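You operate a simulated robot arm through the tools that you are given. There is no shell and no other tool.

Carry out the task below with a simulated robot arm. There is one attempt and no reset: what you move stays moved.

Task
Sand the orange-tab and the green-tab patch smooth, medium block first, then fine.
Fine: no scratches left on either; blocks back in their row; leave the other patches.

Only the result counts: the job must be done as asked and must still hold three seconds after the hand-in. Knocking over, shifting, dropping, spilling or breaking anything else fails it.

Robot
A 6-joint arm with a fingered hand, fixed in place. Base frame: the origin is on the floor under the middle of its stand, x ahead of it, y to its left, z up; the work surface is at about z = 800. Units: mm, rad, N and s.
With the tool pointing down near the work surface it reaches from about 180 to 880 mm from the base axis. Its first joint turns from -2.897 to 2.897 rad. Payload 5 kg.
The tool frame sits at the grasp point between the pads (the TCP): z along the fingers, y along the line on which they close. The tips reach 36 mm beyond it. The gripper opens to 120 mm; its body begins 42 mm behind the TCP. The gripper is a hand of 4 fingers: y runs from the thumb to the fingers, the wrist lies at [-19, -123, -211] in the tool frame, and closing takes about 1.5 s.
Orientation is told as [roll, pitch, yaw] about the base's x, y, z axes, in that order, counted from this pose: with the fingers straight down and the wrist toward the robot, the tool's x, y and z point along [0, 1, 0], [1, 0, 0] and [0, 0, -1] of the base frame.

Tools
- The arm moves only by the tool jog_arm. Its argument "rows" is a list of rows, each a list of 2 entries, a list of its own where there are three numbers: the shift along the tool's x, y, z in units of 150 mm (1.0 is 150 mm), then the turn, a rotation vector about the tool's x, y, z in units of 45 degrees (1.0 is 45 degrees). In form: [[[tx, ty, tz], [rx, ry, rz]], ...]. A call has 1 to 20 rows; each row is the pose to reach, as a shift and turn from the pose commanded when the call began, along the tool's axes at that moment. "jaw" is the gripper command, from -1 (shut) to 1 (fully open), values between in proportion, set as the call begins (left out, the last holds). A call with a number of a shift or a turn outside -1 to 1 is refused whole. Each row takes 0.2 s and may step no farther than 50 mm and 0.15 rad from the row before; otherwise, or with a gripper value out of range, the whole call is refused. A pose out of reach is approached as far as the arm can. The call stops where the force on the tool passes 40 N (or 10 N more than at its start, if that is more) or the arm is blocked; 0.2 s more then pass. The fingers move at their own pace (about 45 mm/s each) and stop on an object; they squeeze with about 33 N. The grip force told is the motor's: it shows also when the fingers shut on nothing. Time passes only in rows, and 0.2 s behind the last, so rows that repeat a pose let the fingers close. The reply holds the time, the measured pose of the TCP, the force on the tool along the base axes, the opening and the grip force, in the units named above and with some noise, with the torque about the TCP (base axes, N m) and any sound that the robot's microphone picked up.
- Cameras (640 x 400 px; columns grow to the right, rows downward): "scene" is fixed at [400.8, 499.6, 1572.6]; the picture's right is [-1.00, -0.01, 0.00], its down [-0.01, 0.55, -0.84] and it looks along [0.01, -0.84, -0.55] (base axes); focal length 313 px, centre (320, 200). "wrist" rides on the gripper at [73, -101, -142] in the tool frame; the picture's right is [-0.79, 0.29, -0.54], its down [-0.56, -0.70, 0.44] and it looks along [-0.25, 0.65, 0.71] (tool axes); focal length 280 px, centre (320, 200).
- snapshot(camera): a new picture of that camera. The clock stands still meanwhile.
- lift_body(by): slides the trunk up (or, below 0, down) by that many mm; the arm rides with it, the base frame stays. It gives what a move gives, with no picture.
- curl_fingers(index, middle, ring, thumb_bend, thumb_turn): sets how far each is bent, from 0 (flat) to 1 (curled in); at 0.3 the hand is open as for a grip, at 0.7 the pads meet at the TCP. One left out holds its place. A second passes; each finger stops where it meets its share of the squeeze, and holds until it gets a number again. A gripper value or a shape takes the hand back. It gives what a move gives, with no picture; readings hold the bend of each and the force on the fingers (four entries, about 0 where the hand has none), thumb and palm. thumb_turn goes from beside the hand (0) to across from the fingers (1), as for a grip.
- preshape(shape): the hand has 4 fingers and takes this shape, open, in about a second: jaw (thumb against the fingers, like two jaws); tri (thumb and two fingers); tip (a fingertip pinch); poke (one finger out to press); point (the index stretched); flat (the hand flat); cup (the hand cupped); fist (a fist). The gripper value then closes the fingers along that shape, each until it touches; the sizes above hold for jaw. It gives what a move gives, with no picture.
- point_at(camera, pixels): for up to 12 pixels [column, row] of the newest picture of that camera ("zoom" is the newest enlarged one), the place [x, y, z] in the base frame of the surface seen there, good to about 2 mm. The clock stands still meanwhile.
- inspect(camera, box): a new picture of the part [left, top, right, bottom] of that camera's present view, enlarged. The clock stands still meanwhile.
- finish_job(): hands the job in; it is judged then, once.

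Open the gripper and draw the arm clear of the work before you hand the job in, unless the task says otherwise.

The tools are called after "Request:" as name(argument=value, ...) on one line, values as JSON. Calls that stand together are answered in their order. jog_arm: Moves the arm, as the interface text tells. Its arguments: {"type":"object","properties":{"rows":{"type":"array","items":{"type":"array"}},"jaw":{"type":"number"}},"required":["rows"]} The other tools are called the same way: lift_body (by) moves the trunk up or down; preshape (shape) gives the hand a shape; curl_fingers (index, middle, ring, thumb_bend, thumb_turn) moves the fingers one by one; snapshot (camera) takes a picture; point_at (camera, pixels) gives the place of the surface under pixels of a picture; inspect (camera, box) takes an enlarged picture of a part of a camera's view; finish_job () hands the job in.

At the start:

```text
t: 0.0
eef_pos: [450.8, -556.2, 1124.5]
orientation: [0.0, 0.0, -0.001]
contact_force: [-0.6, -0.4, 0.7]
wrist_torque: [-0.03, -0.01, -0.02]
gripper_width: 119.7
finger_force: 0.1
shape: jaw
bend: [0.3, 0.3, 0.3, 0.3, 0.98]
finger forces: [0.0, 0.1, 0.0, 0.1, 0.0, 0.0]
trunk travel left (down, up): [-675.0, 165.0]
```

scene: 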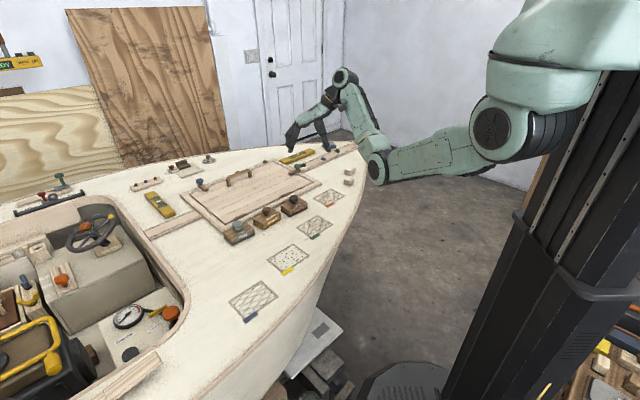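
wrist: 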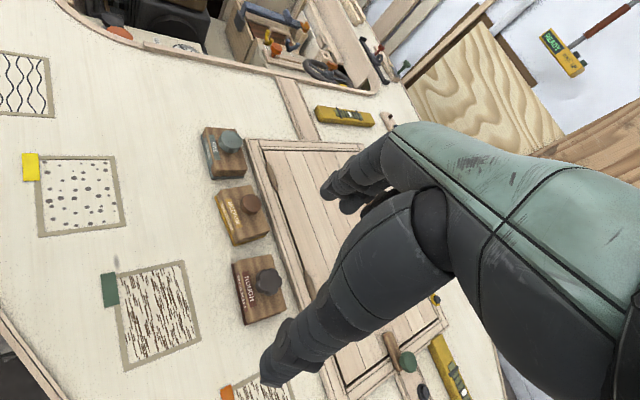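

I start by looking closer at the blocks and the patches, in the scene view around columns 220-350, rows 180-330.

Request:
inspect(camera="scene", box=[210, 170, 370, 270])

Request:
inspect(camera="wrist", box=[0, 100, 320, 400])

```text
4.00 times, centred on (290, 220) of scene
```

zoom: 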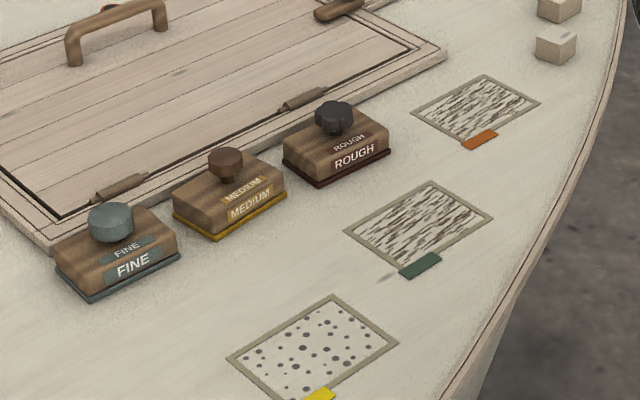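

```text
1.33 times, centred on (160, 250) of wrist
```

zoom: 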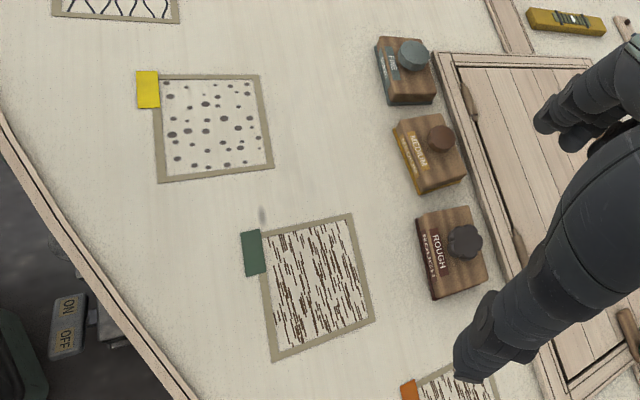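

The zoom shows FINE (left), MEDIUM (middle), ROUGH (right) blocks with knobs, and orange and green patches. I re-zoom the scene to measure places.

Request:
inspect(camera="scene", box=[210, 170, 370, 270])

```text
4.00 times, centred on (290, 220) of scene
```

zoom: 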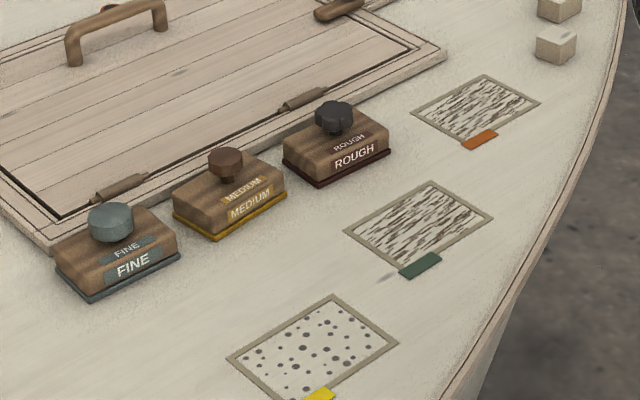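

Measuring the knob tops, block corners, and patch corners in this zoom.

Request:
point_at(camera="zoom", pixels=[[224, 155], [110, 212], [333, 107], [346, 232], [432, 182], [491, 218], [405, 271], [413, 112], [485, 76], [540, 103], [466, 143], [480, 140]])

Request:
point_at(camera="zoom", pixels=[[176, 222], [217, 241], [286, 201], [241, 172], [172, 188], [215, 209], [58, 275], [92, 302], [180, 255], [283, 160], [320, 187], [390, 153]])

Request:
point_at(camera="zoom", pixels=[[227, 358], [334, 296], [397, 344], [250, 250], [330, 230], [420, 150], [360, 300], [225, 165], [224, 178], [112, 238], [420, 265], [300, 100]])

```text
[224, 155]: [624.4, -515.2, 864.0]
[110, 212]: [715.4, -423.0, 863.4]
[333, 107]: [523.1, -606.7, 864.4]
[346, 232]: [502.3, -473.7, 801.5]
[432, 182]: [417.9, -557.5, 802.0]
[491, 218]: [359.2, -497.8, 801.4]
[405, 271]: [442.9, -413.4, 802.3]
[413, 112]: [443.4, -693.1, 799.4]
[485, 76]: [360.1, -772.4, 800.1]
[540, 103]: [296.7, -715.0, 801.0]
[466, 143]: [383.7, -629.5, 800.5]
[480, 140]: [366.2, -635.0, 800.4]
```

```text
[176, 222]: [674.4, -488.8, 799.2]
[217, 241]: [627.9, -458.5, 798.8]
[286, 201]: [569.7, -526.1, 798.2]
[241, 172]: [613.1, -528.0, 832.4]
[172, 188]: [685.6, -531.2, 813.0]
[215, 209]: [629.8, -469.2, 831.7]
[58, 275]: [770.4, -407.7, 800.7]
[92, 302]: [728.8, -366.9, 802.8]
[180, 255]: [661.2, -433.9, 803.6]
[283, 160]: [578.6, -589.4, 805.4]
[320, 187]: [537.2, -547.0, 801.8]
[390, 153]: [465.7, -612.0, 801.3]
```

```text
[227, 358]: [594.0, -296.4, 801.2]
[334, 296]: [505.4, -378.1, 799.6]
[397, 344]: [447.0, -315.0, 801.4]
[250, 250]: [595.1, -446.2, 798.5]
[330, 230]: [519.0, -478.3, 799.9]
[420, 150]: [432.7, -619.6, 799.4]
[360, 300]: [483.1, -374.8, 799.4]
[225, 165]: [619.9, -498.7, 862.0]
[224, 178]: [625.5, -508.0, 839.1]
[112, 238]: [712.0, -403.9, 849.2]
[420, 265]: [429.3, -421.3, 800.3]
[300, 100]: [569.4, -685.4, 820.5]
```

MEDIUM's knob is at about (622,-511, top 864), the block top is at 832 and the row runs along 45°. I turn the hand 45° toward the row's normal and shift over the medium block, staying high.

Request:
jog_arm(rows=[[[0.05, 0.17, 0], [0, 0, 0.17]], [[0.1, 0.34, 0], [0, 0, 0.34]], [[0.15, 0.5, 0], [0, 0, 0.5]], [[0.2, 0.67, 0], [0, 0, 0.67]], [[0.25, 0.84, 0], [0, 0, 0.84]], [[0.3, 1.0, 0], [0, 0, 1.0]], [[0.3, 1.0, 0], [0, 0, 1.0]]])

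Request:
snapshot(camera="scene")

Request:
snapshot(camera="wrist")

```text
t: 1.6
eef_pos: [598.9, -509.9, 1125.5]
orientation: [0.0, -0.001, -0.786]
contact_force: [0.6, 0.3, 0.2]
wrist_torque: [0.01, -0.05, -0.02]
gripper_width: 119.9
finger_force: 0.0
shape: jaw
bend: [0.3, 0.3, 0.3, 0.3, 0.98]
finger forces: [0.0, 0.1, 0.0, 0.0, 0.0, 0.0]
trunk travel left (down, up): [-675.0, 165.0]
```

```text
taken
```

scene: 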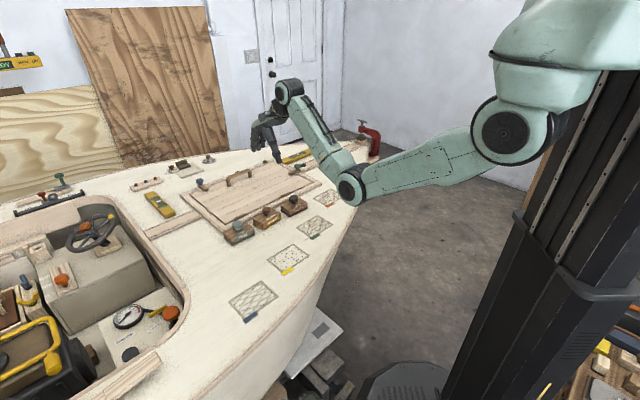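

```text
taken
```

wrist: 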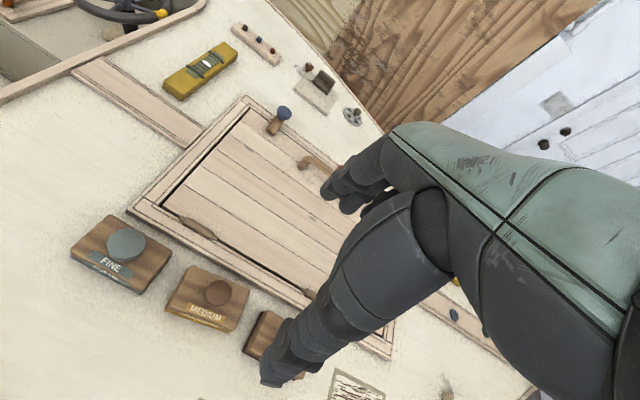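

The wrist view shows MEDIUM's knob at (218,290), FINE's at (127,243). I measure the knobs and block corners from this angle to refine positions.

Request:
point_at(camera="wrist", pixels=[[218, 290], [127, 243], [207, 291], [229, 291], [165, 308], [190, 266], [249, 290], [231, 333], [70, 254], [111, 216], [172, 252], [142, 297]])

Request:
inspect(camera="wrist", box=[50, 190, 290, 360])

```text
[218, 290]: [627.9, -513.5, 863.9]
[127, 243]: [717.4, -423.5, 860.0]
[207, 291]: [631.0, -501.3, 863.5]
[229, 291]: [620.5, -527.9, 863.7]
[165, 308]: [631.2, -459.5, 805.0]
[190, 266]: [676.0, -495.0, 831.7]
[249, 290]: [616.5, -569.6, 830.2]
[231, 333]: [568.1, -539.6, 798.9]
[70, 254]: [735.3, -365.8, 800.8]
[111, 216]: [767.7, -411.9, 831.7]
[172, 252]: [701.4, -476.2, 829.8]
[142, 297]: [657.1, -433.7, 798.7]
```

```text
2.35 times, centred on (170, 275) of wrist
```

zoom: 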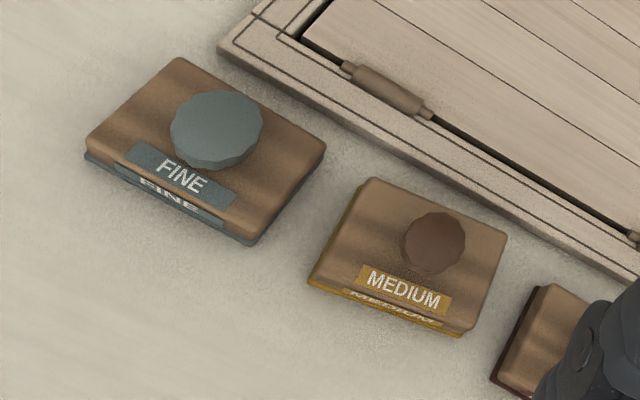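

Measuring block corners of the top faces and knobs more finely in this zoom.

Request:
point_at(camera="zoom", pixels=[[368, 182], [500, 230], [466, 320], [318, 277], [404, 242], [465, 243], [434, 216], [434, 268], [434, 240]])

Request:
point_at(camera="zoom", pixels=[[180, 64], [318, 150], [256, 232], [94, 155], [173, 128], [260, 128], [217, 95], [217, 160], [340, 280], [440, 325], [430, 180], [480, 200]])

```text
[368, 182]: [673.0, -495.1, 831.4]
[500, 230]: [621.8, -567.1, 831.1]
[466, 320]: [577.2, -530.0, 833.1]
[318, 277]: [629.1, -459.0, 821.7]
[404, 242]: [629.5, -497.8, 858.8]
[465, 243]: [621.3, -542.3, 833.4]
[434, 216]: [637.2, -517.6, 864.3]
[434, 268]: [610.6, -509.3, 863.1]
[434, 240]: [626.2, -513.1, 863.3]
```

```text
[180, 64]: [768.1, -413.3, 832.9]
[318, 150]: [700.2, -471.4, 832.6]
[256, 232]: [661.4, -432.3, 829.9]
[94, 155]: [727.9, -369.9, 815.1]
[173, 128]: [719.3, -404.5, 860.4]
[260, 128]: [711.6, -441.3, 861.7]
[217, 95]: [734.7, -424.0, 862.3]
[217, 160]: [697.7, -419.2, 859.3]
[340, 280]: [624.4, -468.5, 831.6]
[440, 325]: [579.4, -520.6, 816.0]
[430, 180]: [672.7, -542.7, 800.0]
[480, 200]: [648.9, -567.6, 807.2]
```

MEDIUM's knob axis is near (625.5,-513) and the block's long side runs at about 54°, FINE's at about 42° at (715.5,-422). I turn the hand to match MEDIUM (yaw about -0.62), partly close the jaw, and come down to about z 975.

Request:
jog_arm(rows=[[[0.05, 0.07, 0.2], [0, 0, -0.1]], [[0.108, 0.141, 0.4], [0, 0, -0.2075]], [[0.108, 0.141, 0.6], [0, 0, -0.2075]], [[0.108, 0.141, 0.8], [0, 0, -0.2075]], [[0.108, 0.141, 1.0], [0, 0, -0.2075]], [[0.108, 0.141, 1.0], [0, 0, -0.2075]]], jaw=0.2)

Request:
snapshot(camera="wrist")

Request:
inspect(camera="scene", box=[180, 100, 380, 240])

```text
t: 3.0
eef_pos: [627.4, -514.3, 976.4]
orientation: [0.001, 0.0, -0.621]
contact_force: [-0.4, 1.2, 0.3]
wrist_torque: [0.02, 0.0, 0.04]
gripper_width: 72.4
finger_force: 0.0
shape: jaw
bend: [0.73, 0.41, 0.38, 0.65, 1.0]
finger forces: [0.1, 0.1, 0.1, 0.0, 0.1, 0.1]
trunk travel left (down, up): [-675.0, 165.0]
```

```text
taken
```

wrist: 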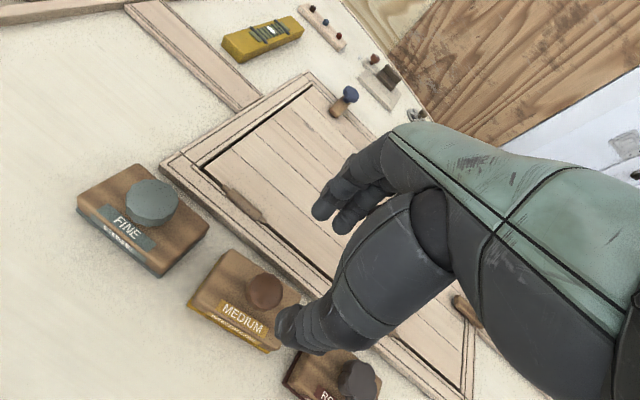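

```text
2.86 times, centred on (280, 170) of scene
```

zoom: 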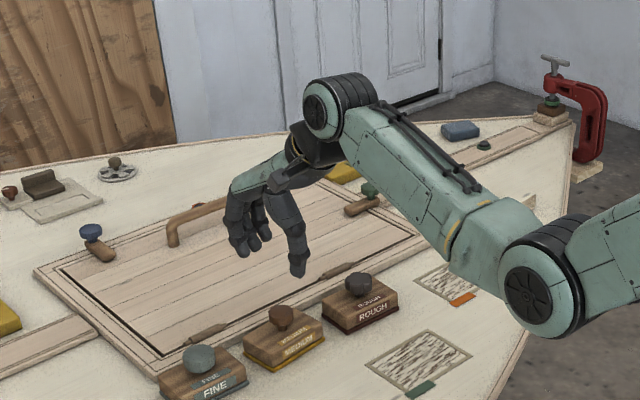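

The hand sits over MEDIUM with fingers on the hatch side and thumb on the near side. I descend to about z 905 (tips just above the knob) and check the finger readings.

Request:
jog_arm(rows=[[[0, -0.015, 0.15], [0, 0, 0]], [[0, -0.015, 0.3], [0, 0, 0]], [[0, -0.015, 0.42], [0, 0, 0]], [[0, -0.015, 0.47], [0, 0, 0]], [[0, -0.015, 0.47], [0, 0, 0]]])

Request:
snapshot(camera="wrist")

Request:
inspect(camera="scene", box=[220, 140, 340, 240])

```text
t: 4.2
eef_pos: [623.5, -511.6, 904.9]
orientation: [0.0, 0.001, -0.619]
contact_force: [-0.5, -0.2, -0.4]
wrist_torque: [0.0, -0.02, -0.02]
gripper_width: 72.5
finger_force: 0.0
shape: jaw
bend: [0.73, 0.41, 0.38, 0.65, 1.0]
finger forces: [0.1, 0.0, 0.1, 0.0, 0.0, 0.0]
trunk travel left (down, up): [-675.0, 165.0]
```

```text
taken
```

wrist: 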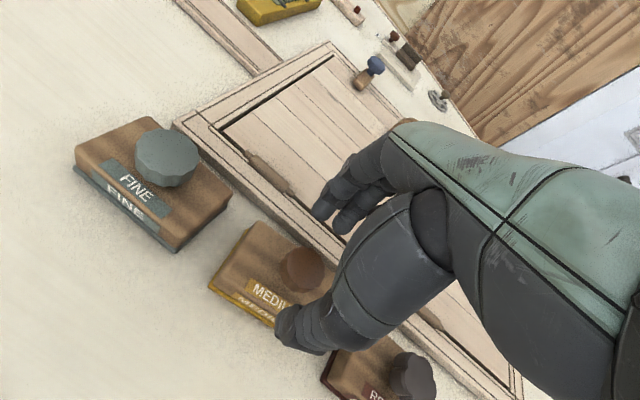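

```text
4.00 times, centred on (280, 190) of scene
```

zoom: 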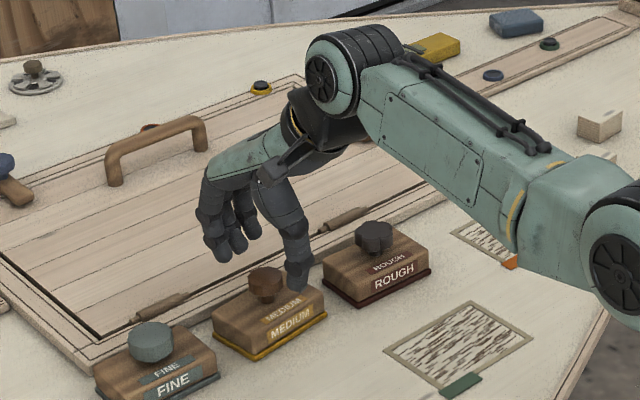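

Thumb and fingers straddle the knob (zoom knob at (267,285), TCP projecting to about (261,243)). I lower slowly to about z 873 so the fingers surround the knob head, without closing yet.

Request:
jog_arm(rows=[[[0, 0, 0.05], [0, 0, 0]], [[0, 0, 0.1], [0, 0, 0]], [[0, 0, 0.15], [0, 0, 0]], [[0, 0, 0.18], [0, 0, 0]], [[0, 0, 0.207], [0, 0, 0]], [[0, 0, 0.207], [0, 0, 0]]])

Request:
inspect(camera="wrist", box=[180, 150, 480, 400])

Request:
inspect(camera="scene", box=[230, 170, 310, 240])

```text
t: 5.6
eef_pos: [624.1, -512.9, 875.1]
orientation: [-0.001, -0.001, -0.62]
contact_force: [0.6, -0.2, -0.1]
wrist_torque: [0.01, 0.02, 0.0]
gripper_width: 72.4
finger_force: 0.2
shape: jaw
bend: [0.73, 0.41, 0.38, 0.65, 1.0]
finger forces: [0.1, 0.1, 0.1, 0.0, 0.0, 0.0]
trunk travel left (down, up): [-675.0, 165.0]
```

```text
1.60 times, centred on (330, 275) of wrist
```

zoom: 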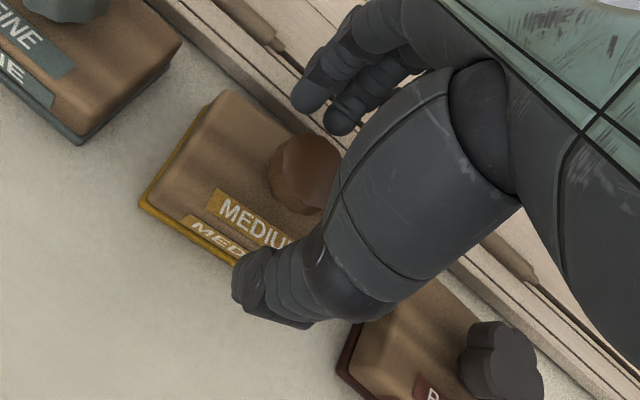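

```text
5.71 times, centred on (270, 205) of scene
```

zoom: 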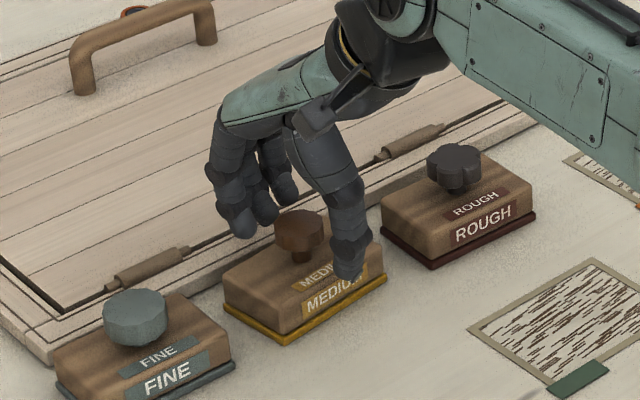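

The mushroom-shaped knob head (zoom (300,232)) lies between thumb (348,255) and fingers (250,225). I close the jaw on it, holding position.

Request:
jog_arm(rows=[[[0, 0, 0], [0, 0, 0]], [[0, 0, 0], [0, 0, 0]], [[0, 0, 0], [0, 0, 0]], [[0, 0, 0], [0, 0, 0]], [[0, 0, 0], [0, 0, 0]], [[0, 0, 0], [0, 0, 0]], [[0, 0, 0], [0, 0, 0]], [[0, 0, 0], [0, 0, 0]]], jaw=-1)

Request:
inspect(camera="wrist", box=[180, 150, 480, 400])

Request:
inspect(camera="scene", box=[230, 170, 310, 240])

```text
t: 7.4
eef_pos: [624.7, -513.0, 873.2]
orientation: [-0.001, -0.001, -0.621]
contact_force: [0.5, 0.2, -0.4]
wrist_torque: [-0.02, 0.02, 0.0]
gripper_width: 25.4
finger_force: 33.1
shape: jaw
bend: [0.73, 0.59, 0.63, 0.75, 1.0]
finger forces: [15.0, 7.9, 0.1, 0.1, 26.7, 0.0]
trunk travel left (down, up): [-675.0, 165.0]
```

```text
1.60 times, centred on (330, 275) of wrist
```

zoom: 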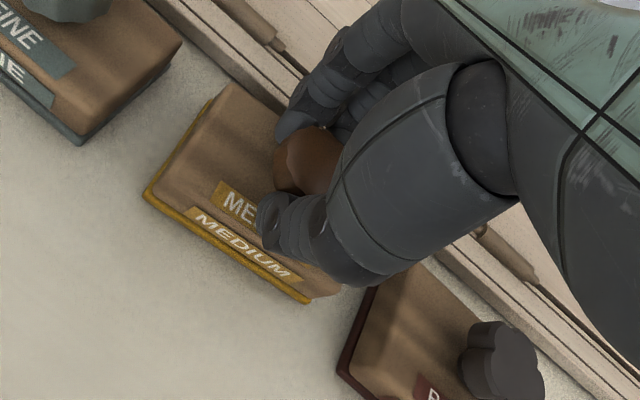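

```text
5.71 times, centred on (270, 205) of scene
```

zoom: 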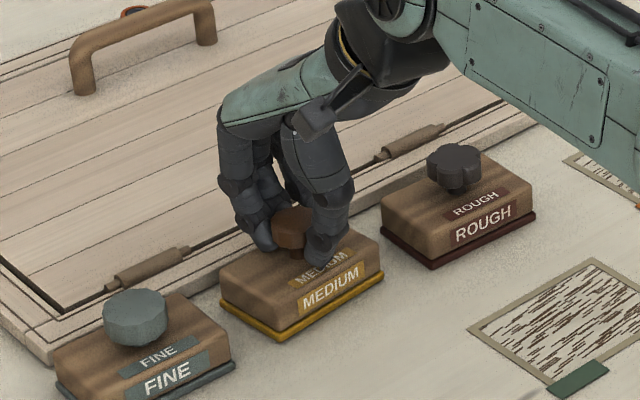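

The knob is held (width 25.4 mm, thumb 26.7 N). I lift straight up about 60 mm and check that the block hangs level.

Request:
jog_arm(rows=[[[0, 0, -0.03], [0, 0, 0]], [[0, 0, -0.08], [0, 0, 0]], [[0, 0, -0.16], [0, 0, 0]], [[0, 0, -0.26], [0, 0, 0]], [[0, 0, -0.36], [0, 0, 0]], [[0, 0, -0.42], [0, 0, 0]], [[0, 0, -0.42], [0, 0, 0]]])

Request:
inspect(camera="wrist", box=[180, 150, 480, 400])

Request:
inspect(camera="scene", box=[230, 160, 310, 230])

```text
t: 9.0
eef_pos: [624.7, -512.7, 936.6]
orientation: [-0.001, 0.001, -0.623]
contact_force: [0.4, 0.2, -1.7]
wrist_torque: [0.03, 0.0, 0.02]
gripper_width: 25.3
finger_force: 32.8
shape: jaw
bend: [0.73, 0.6, 0.63, 0.76, 1.0]
finger forces: [20.5, 10.9, 0.1, 0.0, 26.5, 0.0]
trunk travel left (down, up): [-675.0, 165.0]
```

```text
1.60 times, centred on (330, 275) of wrist
```

zoom: 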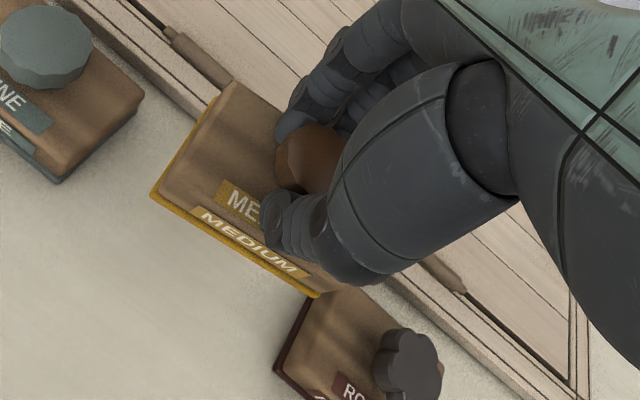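

```text
5.71 times, centred on (270, 195) of scene
```

zoom: 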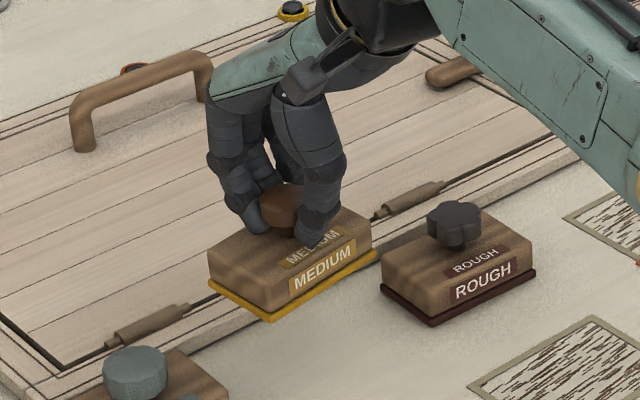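

The block is lifted and looks nearly level. I measure its sole corners (zoom (208,283), (271,320), (379,256)) to know its offset and yaw in the hand.

Request:
point_at(camera="zoom", pixels=[[210, 283], [271, 318], [376, 256], [210, 260], [270, 294], [370, 236], [276, 187], [330, 288], [240, 302]])

```text
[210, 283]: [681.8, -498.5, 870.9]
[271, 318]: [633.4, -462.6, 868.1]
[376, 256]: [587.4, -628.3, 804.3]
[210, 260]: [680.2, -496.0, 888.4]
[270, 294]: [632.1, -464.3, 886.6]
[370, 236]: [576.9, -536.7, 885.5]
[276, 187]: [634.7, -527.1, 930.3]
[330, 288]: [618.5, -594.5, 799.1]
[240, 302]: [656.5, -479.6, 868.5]
```

The block's centre sits about 5 mm to the finger side of the TCP, parallel to the hand. I carry it, a little higher, toward the green patch (centre about (431,-486)) and turn it to the patch's 45°.

Request:
jog_arm(rows=[[[0, -0.15, -0.1], [0, 0, 0]], [[-0.05, -0.35, -0.13], [0, 0, 0.05]], [[-0.15, -0.55, -0.13], [0, 0, 0.1]], [[-0.28, -0.75, -0.13], [0, 0, 0.15]], [[-0.43, -0.9, -0.13], [0, 0, 0.2075]], [[-0.602, -1.0, -0.13], [0, 0, 0.2075]], [[-0.602, -1.0, -0.13], [0, 0, 0.2075]]])

Request:
inspect(camera="scene", box=[240, 150, 400, 270])

Request:
snapshot(camera="wrist")

```text
t: 10.6
eef_pos: [448.1, -499.0, 955.9]
orientation: [-0.001, 0.0, -0.786]
contact_force: [-0.4, 0.4, -2.2]
wrist_torque: [0.02, -0.01, -0.02]
gripper_width: 25.1
finger_force: 33.1
shape: jaw
bend: [0.73, 0.6, 0.63, 0.76, 1.0]
finger forces: [20.4, 11.0, 0.0, 0.1, 26.0, 0.0]
trunk travel left (down, up): [-675.0, 165.0]
```

```text
3.33 times, centred on (320, 210) of scene
```

zoom: 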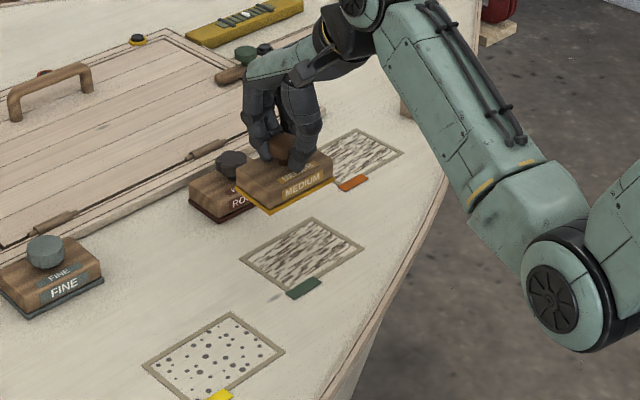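

```text
taken
```

wrist: 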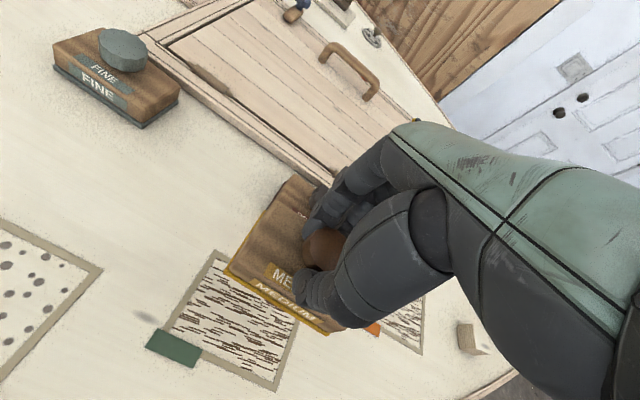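

I measure the patch corners (zoom (240,258), (312,218), (364,248), (291,291)), the tape's inner edges and the carried block's corners for final alignment.

Request:
point_at(camera="zoom", pixels=[[241, 258], [312, 219], [363, 248], [287, 289], [249, 260], [311, 223], [354, 248], [288, 284], [237, 198], [269, 213], [331, 178], [330, 160]])

Request:
inspect(camera="wrist", box=[130, 220, 330, 400])

```text
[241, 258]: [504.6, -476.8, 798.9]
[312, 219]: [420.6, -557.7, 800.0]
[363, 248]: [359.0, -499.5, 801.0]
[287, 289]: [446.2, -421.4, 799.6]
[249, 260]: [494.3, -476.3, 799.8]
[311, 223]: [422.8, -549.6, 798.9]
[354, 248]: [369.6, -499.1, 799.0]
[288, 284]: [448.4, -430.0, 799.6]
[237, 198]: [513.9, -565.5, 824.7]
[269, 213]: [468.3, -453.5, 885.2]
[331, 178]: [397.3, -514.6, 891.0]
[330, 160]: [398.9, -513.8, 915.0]
```

```text
2.22 times, centred on (230, 310) of wrist
```

zoom: 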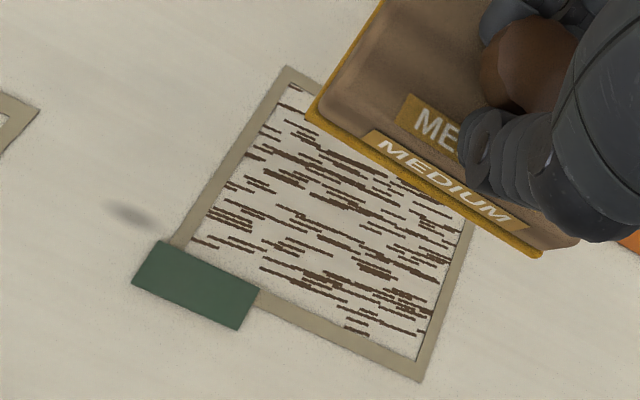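

Inner patch is about 102×72 mm centred near (431.5,-487), block sole about 94×60. I centre the block over it and descend to about 6 mm above the surface.

Request:
jog_arm(rows=[[[-0.015, -0.1, 0.05], [0, 0, 0]], [[-0.033, -0.191, 0.15], [0, 0, 0]], [[-0.033, -0.191, 0.3], [0, 0, 0]], [[-0.033, -0.191, 0.42], [0, 0, 0]], [[-0.033, -0.191, 0.51], [0, 0, 0]], [[-0.033, -0.191, 0.51], [0, 0, 0]]])

Request:
inspect(camera="scene", box=[260, 180, 360, 260])

```text
t: 12.0
eef_pos: [425.8, -481.9, 878.7]
orientation: [0.0, 0.001, -0.785]
contact_force: [0.3, -1.0, -0.5]
wrist_torque: [0.0, -0.03, -0.01]
gripper_width: 24.6
finger_force: 32.8
shape: jaw
bend: [0.73, 0.6, 0.63, 0.76, 1.0]
finger forces: [20.6, 11.1, 0.0, 0.0, 25.9, 0.1]
trunk travel left (down, up): [-675.0, 165.0]
```

```text
5.00 times, centred on (310, 220) of scene
```

zoom: 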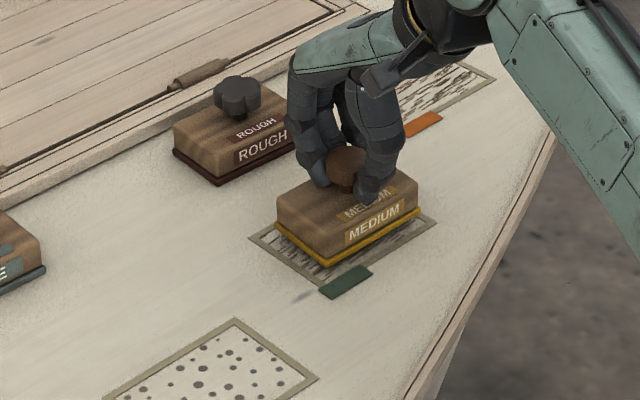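

The block sits right over the green patch. I lower it in small steps to touch and read the contact force.

Request:
jog_arm(rows=[[[0, 0, 0.02], [0, 0, 0]], [[0, 0, 0.03], [0, 0, 0]], [[0, 0, 0.04], [0, 0, 0]], [[0, 0, 0.045], [0, 0, 0]], [[0, 0, 0.045], [0, 0, 0]]])

```text
t: 13.2
eef_pos: [426.3, -481.5, 873.0]
orientation: [0.001, 0.001, -0.785]
contact_force: [-0.3, -0.6, -2.0]
wrist_torque: [0.04, 0.0, 0.0]
gripper_width: 25.1
finger_force: 32.7
shape: jaw
bend: [0.73, 0.6, 0.63, 0.76, 1.0]
finger forces: [21.7, 11.0, 0.0, 0.1, 25.4, 0.0]
trunk travel left (down, up): [-675.0, 165.0]
```

Not yet in contact (force z about -2 N, the block's weight). I lower further in 1 mm steps.

Request:
jog_arm(rows=[[[0, 0, 0.006], [0, 0, 0]], [[0, 0, 0.012], [0, 0, 0]], [[0, 0, 0.012], [0, 0, 0]]])

```text
t: 14.0
eef_pos: [426.1, -482.6, 872.0]
orientation: [0.002, -0.001, -0.786]
contact_force: [-0.7, -2.4, 3.0]
wrist_torque: [0.08, -0.12, -0.05]
gripper_width: 25.4
finger_force: 33.1
shape: jaw
bend: [0.73, 0.6, 0.63, 0.76, 1.0]
finger forces: [28.5, 11.2, 0.1, 0.0, 23.9, 0.0]
trunk travel left (down, up): [-675.0, 165.0]
```

Contact: force z is now +3 N. I press about 1.5 mm more to reach roughly 10 N.

Request:
jog_arm(rows=[[[0, 0, 0.005], [0, 0, 0]], [[0, 0, 0.01], [0, 0, 0]], [[0, 0, 0.01], [0, 0, 0]]])

```text
t: 14.8
eef_pos: [426.4, -482.4, 869.3]
orientation: [0.0, -0.002, -0.786]
contact_force: [-0.2, -2.9, 4.0]
wrist_torque: [0.11, -0.2, -0.06]
gripper_width: 25.8
finger_force: 32.4
shape: jaw
bend: [0.73, 0.6, 0.63, 0.76, 1.0]
finger forces: [33.2, 11.7, 0.0, 0.0, 23.5, 0.0]
trunk travel left (down, up): [-675.0, 165.0]
```

Force grows slowly (4 N), fingers sliding or flexing on the knob a little. I press 2 mm more.

Request:
jog_arm(rows=[[[0, 0, 0.007], [0, 0, 0]], [[0, 0, 0.0135], [0, 0, 0]], [[0, 0, 0.0135], [0, 0, 0]]])

Request:
inspect(camera="scene", box=[280, 190, 340, 240])

```text
t: 15.6
eef_pos: [425.7, -483.1, 870.8]
orientation: [-0.001, -0.005, -0.787]
contact_force: [0.5, -4.6, 14.8]
wrist_torque: [-0.04, -0.45, -0.09]
gripper_width: 25.7
finger_force: 33.2
shape: jaw
bend: [0.73, 0.6, 0.63, 0.76, 1.0]
finger forces: [38.9, 12.8, 0.1, 0.0, 23.4, 0.0]
trunk travel left (down, up): [-675.0, 165.0]
```

```text
8.00 times, centred on (310, 215) of scene
```

zoom: 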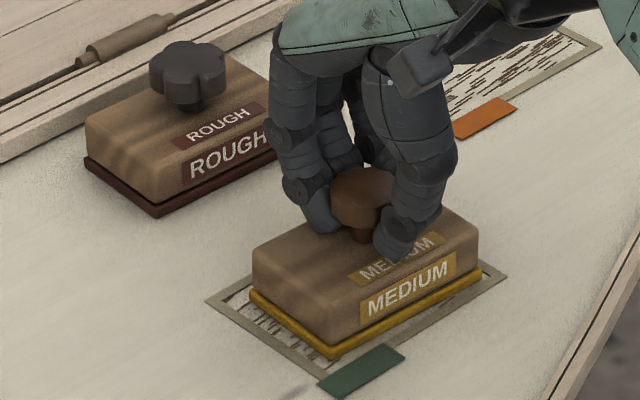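

Pressing with about 15 N now. I try one gentle back-and-forth stroke of ±20 mm along the patch's long axis (tool x).

Request:
jog_arm(rows=[[[0.04, 0, 0], [0, 0, 0]], [[0.09, 0, 0], [0, 0, 0]], [[0.13, 0, 0], [0, 0, 0]], [[0.09, 0, 0], [0, 0, 0]], [[0.04, 0, 0], [0, 0, 0]], [[0, 0, 0], [0, 0, 0]], [[-0.04, 0, 0], [0, 0, 0]], [[-0.09, 0, 0], [0, 0, 0]], [[-0.13, 0, 0], [0, 0, 0]], [[-0.09, 0, 0], [0, 0, 0]], [[-0.04, 0, 0], [0, 0, 0]], [[0, 0, 0], [0, 0, 0]]])

Request:
inspect(camera="scene", box=[280, 190, 340, 240])

```text
t: 18.2
eef_pos: [425.0, -480.6, 868.4]
orientation: [-0.001, -0.003, -0.786]
contact_force: [-2.0, -2.2, 20.6]
wrist_torque: [-0.02, -0.4, -0.08]
gripper_width: 25.8
finger_force: 33.1
shape: jaw
bend: [0.74, 0.6, 0.63, 0.76, 1.0]
finger forces: [41.1, 16.6, 0.1, 0.1, 28.7, 0.1]
trunk travel left (down, up): [-675.0, 165.0]
```

```text
8.00 times, centred on (310, 215) of scene
```

zoom: 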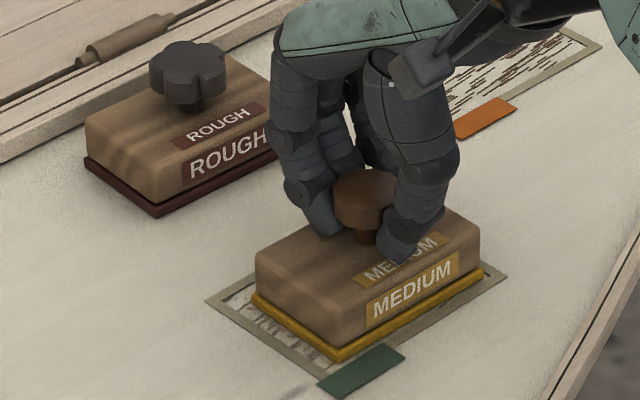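

The stroke worked at about 20 N with a firm hold. I measure where the block's sole corners lie relative to the patch corner to centre the sweep.

Request:
point_at(camera="zoom", pixels=[[253, 301], [338, 359], [480, 277], [207, 300], [506, 274], [322, 376], [256, 255], [336, 318]])

```text
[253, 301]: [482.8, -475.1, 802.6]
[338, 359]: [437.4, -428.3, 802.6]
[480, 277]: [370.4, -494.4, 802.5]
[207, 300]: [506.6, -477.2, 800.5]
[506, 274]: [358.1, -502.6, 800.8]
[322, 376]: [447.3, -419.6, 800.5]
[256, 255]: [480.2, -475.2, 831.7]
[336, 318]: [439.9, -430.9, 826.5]
```

The sole (94×65) is centred at (426.6,-484.8), the patch at (432.5,-489.5), so it needs about +7.5 mm in tool y. I run a raster of ±25 mm along x at three y offsets around the patch centre.

Request:
jog_arm(rows=[[[0.08, 0.05, 0], [0, 0, 0]], [[0.167, 0.11, 0], [0, 0, 0]], [[0.06, 0.11, 0], [0, 0, 0]], [[-0.06, 0.11, 0], [0, 0, 0]], [[-0.167, 0.11, 0], [0, 0, 0]], [[-0.06, 0.11, 0], [0, 0, 0]], [[0.06, 0.11, 0], [0, 0, 0]], [[0.167, 0.11, 0], [0, 0, 0]], [[0.167, 0.05, 0], [0, 0, 0]], [[0.06, 0.05, 0], [0, 0, 0]], [[-0.06, 0.05, 0], [0, 0, 0]], [[-0.167, 0.05, 0], [0, 0, 0]], [[-0.167, -0.005, 0], [0, 0, 0]], [[-0.06, -0.005, 0], [0, 0, 0]], [[0.06, -0.005, 0], [0, 0, 0]], [[0.167, -0.005, 0], [0, 0, 0]], [[0.06, -0.005, 0], [0, 0, 0]], [[-0.06, -0.005, 0], [0, 0, 0]], [[-0.167, -0.005, 0], [0, 0, 0]], [[0, 0.05, 0], [0, 0, 0]]])

Request:
inspect(camera="scene", box=[280, 190, 340, 240])

```text
t: 22.4
eef_pos: [430.7, -487.3, 869.0]
orientation: [-0.004, -0.002, -0.788]
contact_force: [-5.0, -3.8, 15.2]
wrist_torque: [0.07, -0.07, -0.02]
gripper_width: 26.0
finger_force: 33.3
shape: jaw
bend: [0.74, 0.6, 0.63, 0.76, 1.0]
finger forces: [40.1, 22.4, 0.0, 0.0, 36.7, 0.0]
trunk travel left (down, up): [-675.0, 165.0]
```

```text
8.00 times, centred on (310, 215) of scene
```

zoom: 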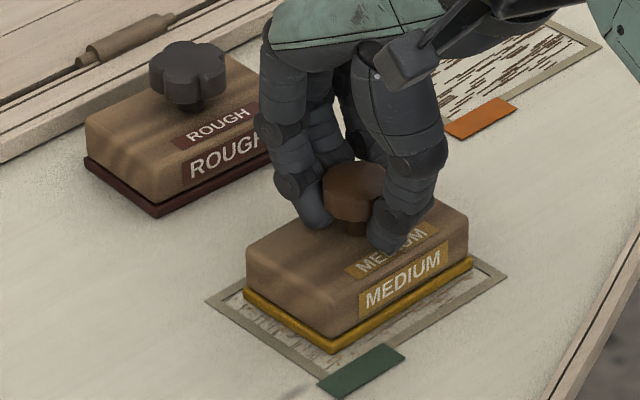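

Scratches in the exposed front strip are fading. I run another raster before lifting to look.

Request:
jog_arm(rows=[[[-0.08, 0.03, 0], [0, 0, 0]], [[-0.167, 0.065, 0], [0, 0, 0]], [[-0.06, 0.065, 0], [0, 0, 0]], [[0.06, 0.065, 0], [0, 0, 0]], [[0.167, 0.065, 0], [0, 0, 0]], [[0.06, 0.065, 0], [0, 0, 0]], [[-0.06, 0.065, 0], [0, 0, 0]], [[-0.167, 0.065, 0], [0, 0, 0]], [[-0.167, 0, 0], [0, 0, 0]], [[-0.06, 0, 0], [0, 0, 0]], [[0.06, 0, 0], [0, 0, 0]], [[0.167, 0, 0], [0, 0, 0]], [[0.167, -0.06, 0], [0, 0, 0]], [[0.06, -0.06, 0], [0, 0, 0]], [[-0.06, -0.06, 0], [0, 0, 0]], [[-0.167, -0.06, 0], [0, 0, 0]], [[-0.06, -0.06, 0], [0, 0, 0]], [[0.06, -0.06, 0], [0, 0, 0]], [[0.167, -0.06, 0], [0, 0, 0]], [[0, 0, 0], [0, 0, 0]]])

Request:
jog_arm(rows=[[[0, 0, -0.03], [0, 0, 0]], [[0, 0, -0.1], [0, 0, 0]], [[0, 0, -0.25], [0, 0, 0]], [[0, 0.1, -0.4], [0, 0, 0]], [[0, 0.3, -0.55], [0, 0, 0]], [[0, 0.5, -0.6], [0, 0, 0]], [[0, 0.5, -0.6], [0, 0, 0]]])

Request:
inspect(camera="scene", box=[270, 180, 360, 250])

Request:
snapshot(camera="wrist")

```text
t: 26.6
eef_pos: [433.7, -485.4, 869.4]
orientation: [0.003, -0.005, -0.784]
contact_force: [4.0, 7.6, 27.3]
wrist_torque: [0.6, -0.33, 0.04]
gripper_width: 26.3
finger_force: 32.9
shape: jaw
bend: [0.74, 0.6, 0.63, 0.76, 1.0]
finger forces: [43.6, 17.1, 0.0, 0.0, 49.9, 0.0]
trunk travel left (down, up): [-675.0, 165.0]
```

```text
t: 28.2
eef_pos: [485.5, -540.5, 957.9]
orientation: [0.0, 0.0, -0.786]
contact_force: [-0.9, -0.4, -2.3]
wrist_torque: [-0.01, -0.02, 0.01]
gripper_width: 25.6
finger_force: 33.2
shape: jaw
bend: [0.74, 0.6, 0.63, 0.76, 1.0]
finger forces: [31.1, 20.4, 0.0, 0.1, 29.3, 0.0]
trunk travel left (down, up): [-675.0, 165.0]
```

```text
5.71 times, centred on (315, 215) of scene
```

zoom: 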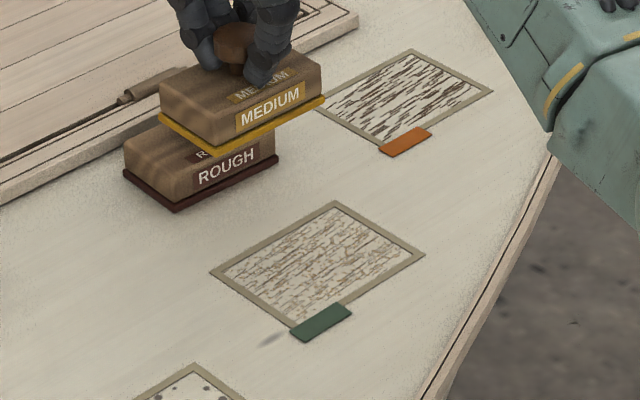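

```text
taken
```

wrist: 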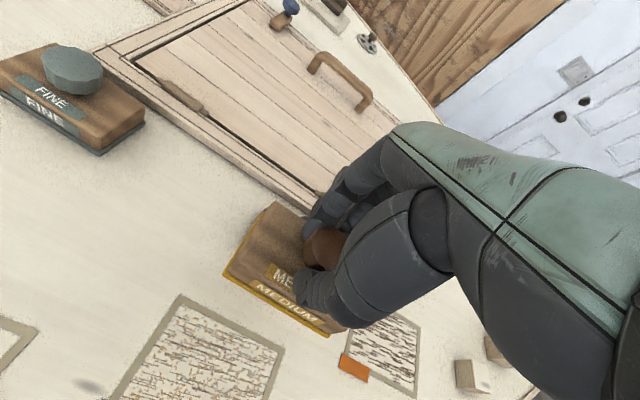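

The green patch's deep scratches have turned into lighter marks. I zoom into the patch from both cameras to judge the remaining texture.

Request:
inspect(camera="scene", box=[295, 210, 345, 245])

Request:
inspect(camera="wrist", box=[100, 280, 300, 400])

```text
11.43 times, centred on (320, 228) of scene
```

zoom: 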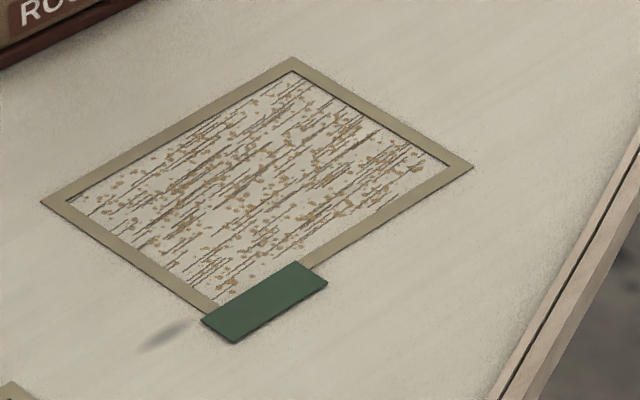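

```text
3.20 times, centred on (200, 340) of wrist
```

zoom: 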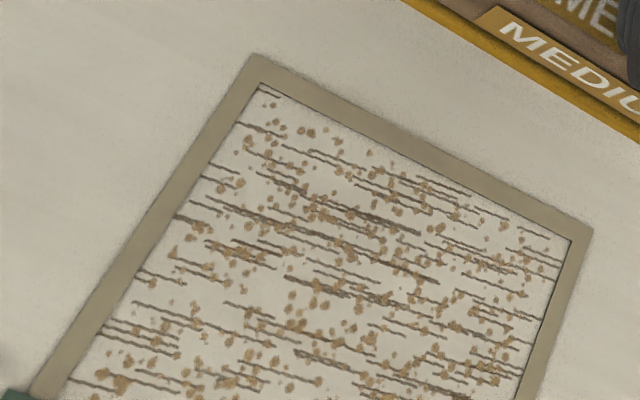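

Lines are thinner with sanding dust specks, evenly covered; more medium work is needed. I go back down along the same path to the pressed pose.

Request:
jog_arm(rows=[[[0, -0.2, 0.05], [0, 0, 0]], [[0, -0.4, 0.2], [0, 0, 0]], [[0, -0.5, 0.35], [0, 0, 0]], [[0, -0.5, 0.5], [0, 0, 0]], [[0, -0.5, 0.56], [0, 0, 0]], [[0, -0.5, 0.585], [0, 0, 0]], [[0, -0.5, 0.6], [0, 0, 0]]])

Request:
jog_arm(rows=[[[-0.08, 0.03, 0], [0, 0, 0]], [[-0.167, 0.065, 0], [0, 0, 0]], [[-0.06, 0.065, 0], [0, 0, 0]], [[0.06, 0.065, 0], [0, 0, 0]], [[0.167, 0.065, 0], [0, 0, 0]], [[0.06, 0.065, 0], [0, 0, 0]], [[-0.06, 0.065, 0], [0, 0, 0]], [[-0.167, 0.065, 0], [0, 0, 0]], [[-0.167, 0, 0], [0, 0, 0]], [[-0.06, 0, 0], [0, 0, 0]], [[0.06, 0, 0], [0, 0, 0]], [[0.167, 0, 0], [0, 0, 0]], [[0.167, -0.06, 0], [0, 0, 0]], [[0.06, -0.06, 0], [0, 0, 0]], [[-0.06, -0.06, 0], [0, 0, 0]], [[-0.167, -0.06, 0], [0, 0, 0]], [[-0.06, -0.06, 0], [0, 0, 0]], [[0.06, -0.06, 0], [0, 0, 0]], [[0.167, -0.06, 0], [0, 0, 0]], [[0, 0, 0], [0, 0, 0]]])

Request:
inspect(camera="scene", box=[280, 190, 340, 240])

```text
t: 29.8
eef_pos: [431.7, -488.2, 869.7]
orientation: [-0.001, -0.004, -0.785]
contact_force: [-2.2, -0.4, 5.6]
wrist_torque: [0.12, -0.22, -0.04]
gripper_width: 25.5
finger_force: 32.9
shape: jaw
bend: [0.74, 0.6, 0.63, 0.76, 1.0]
finger forces: [39.5, 19.0, 0.0, 0.0, 32.0, 0.0]
trunk travel left (down, up): [-675.0, 165.0]
```

```text
t: 34.0
eef_pos: [431.7, -483.9, 868.9]
orientation: [0.001, 0.0, -0.783]
contact_force: [3.4, 5.3, 15.1]
wrist_torque: [0.33, -0.5, 0.12]
gripper_width: 25.7
finger_force: 32.7
shape: jaw
bend: [0.74, 0.6, 0.63, 0.76, 1.0]
finger forces: [42.5, 21.3, 0.1, 0.1, 38.1, 0.0]
trunk travel left (down, up): [-675.0, 165.0]
```

```text
8.00 times, centred on (310, 215) of scene
```

zoom: 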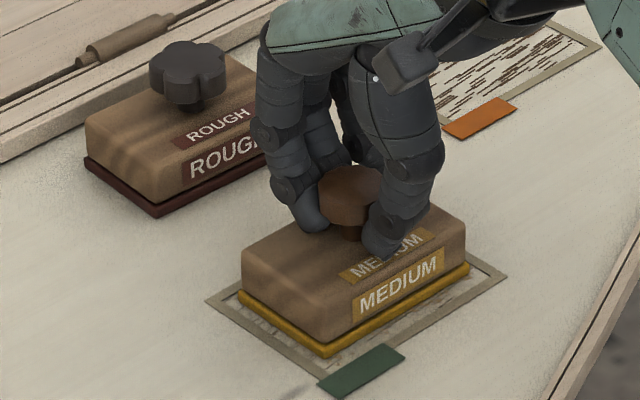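

Well centred still (block (238-468), patch (207-506) columns). I run two more medium rasters, pressing slightly more.

Request:
jog_arm(rows=[[[0.08, 0.03, 0.004], [0, 0, 0]], [[0.167, 0.065, 0.004], [0, 0, 0]], [[0.06, 0.065, 0.004], [0, 0, 0]], [[-0.06, 0.065, 0.004], [0, 0, 0]], [[-0.167, 0.065, 0.004], [0, 0, 0]], [[-0.06, 0.065, 0.004], [0, 0, 0]], [[0.06, 0.065, 0.004], [0, 0, 0]], [[0.167, 0.065, 0.004], [0, 0, 0]], [[0.167, 0, 0.004], [0, 0, 0]], [[0.06, 0, 0.004], [0, 0, 0]], [[-0.06, 0, 0.004], [0, 0, 0]], [[-0.167, 0, 0.004], [0, 0, 0]], [[-0.167, -0.06, 0.004], [0, 0, 0]], [[-0.06, -0.06, 0.004], [0, 0, 0]], [[0.06, -0.06, 0.004], [0, 0, 0]], [[0.167, -0.06, 0.004], [0, 0, 0]], [[0.06, -0.06, 0.004], [0, 0, 0]], [[-0.06, -0.06, 0.004], [0, 0, 0]], [[-0.167, -0.06, 0.004], [0, 0, 0]], [[0, 0, 0.004], [0, 0, 0]]])

Request:
jog_arm(rows=[[[-0.08, 0.03, 0], [0, 0, 0]], [[-0.167, 0.065, 0], [0, 0, 0]], [[-0.06, 0.065, 0], [0, 0, 0]], [[0.06, 0.065, 0], [0, 0, 0]], [[0.167, 0.065, 0], [0, 0, 0]], [[0.06, 0.065, 0], [0, 0, 0]], [[-0.06, 0.065, 0], [0, 0, 0]], [[-0.167, 0.065, 0], [0, 0, 0]], [[-0.167, 0, 0], [0, 0, 0]], [[-0.06, 0, 0], [0, 0, 0]], [[0.06, 0, 0], [0, 0, 0]], [[0.167, 0, 0], [0, 0, 0]], [[0.167, -0.06, 0], [0, 0, 0]], [[0.06, -0.06, 0], [0, 0, 0]], [[-0.06, -0.06, 0], [0, 0, 0]], [[-0.167, -0.06, 0], [0, 0, 0]], [[-0.06, -0.06, 0], [0, 0, 0]], [[0.06, -0.06, 0], [0, 0, 0]], [[0.167, -0.06, 0], [0, 0, 0]], [[0, 0, 0], [0, 0, 0]]])

Request:
jog_arm(rows=[[[0, 0, -0.03], [0, 0, 0]], [[0, 0, -0.1], [0, 0, 0]], [[0, 0, -0.25], [0, 0, 0]], [[0, 0.1, -0.4], [0, 0, 0]], [[0, 0.3, -0.55], [0, 0, 0]], [[0, 0.5, -0.6], [0, 0, 0]], [[0, 0.5, -0.6], [0, 0, 0]]])

Request:
inspect(camera="scene", box=[295, 210, 345, 245])

Request:
inspect(camera="wrist", box=[100, 280, 300, 400])

```text
t: 38.2
eef_pos: [429.3, -487.6, 868.9]
orientation: [-0.002, -0.001, -0.789]
contact_force: [-5.1, -3.6, 22.3]
wrist_torque: [0.25, 0.38, 0.07]
gripper_width: 25.7
finger_force: 33.3
shape: jaw
bend: [0.74, 0.59, 0.63, 0.76, 1.0]
finger forces: [38.4, 31.5, 0.0, 0.1, 50.8, 0.1]
trunk travel left (down, up): [-675.0, 165.0]
```

```text
t: 42.4
eef_pos: [432.7, -486.1, 869.2]
orientation: [0.002, -0.001, -0.784]
contact_force: [3.4, 7.2, 21.5]
wrist_torque: [0.52, -0.08, 0.0]
gripper_width: 26.2
finger_force: 32.9
shape: jaw
bend: [0.74, 0.6, 0.63, 0.77, 1.0]
finger forces: [45.4, 23.0, 0.0, 0.0, 54.3, 0.1]
trunk travel left (down, up): [-675.0, 165.0]
```

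```text
t: 44.0
eef_pos: [484.2, -539.9, 959.1]
orientation: [-0.001, 0.001, -0.785]
contact_force: [0.5, -0.6, -2.3]
wrist_torque: [0.0, -0.03, 0.03]
gripper_width: 25.5
finger_force: 33.0
shape: jaw
bend: [0.74, 0.6, 0.63, 0.77, 1.0]
finger forces: [38.4, 25.6, 0.0, 0.1, 35.5, 0.0]
trunk travel left (down, up): [-675.0, 165.0]
```

```text
11.43 times, centred on (320, 228) of scene
```

zoom: 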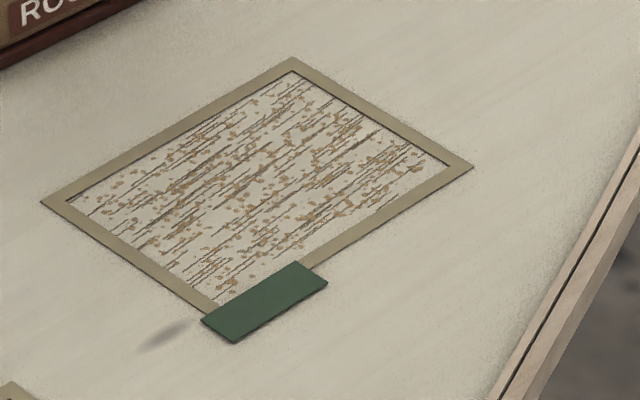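

```text
3.20 times, centred on (200, 340) of wrist
```

zoom: 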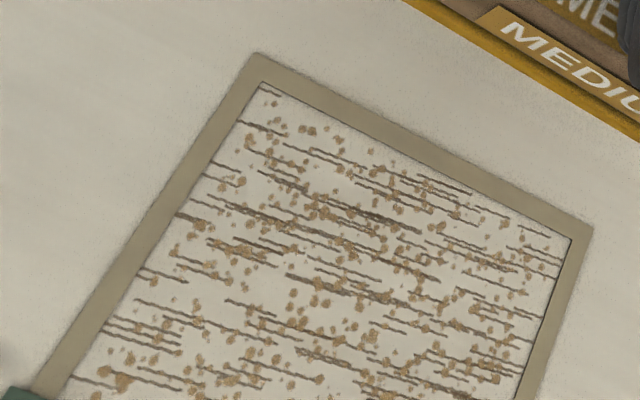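

The green patch is unchanged since the last look, so the medium stage is complete there. Next the orange patch: I measure its corners from a fresh zoom.

Request:
inspect(camera="scene", box=[300, 180, 360, 220])

```text
10.00 times, centred on (330, 200) of scene
```

zoom: 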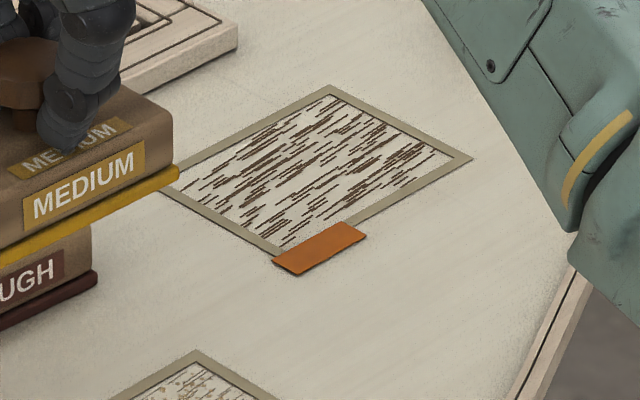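

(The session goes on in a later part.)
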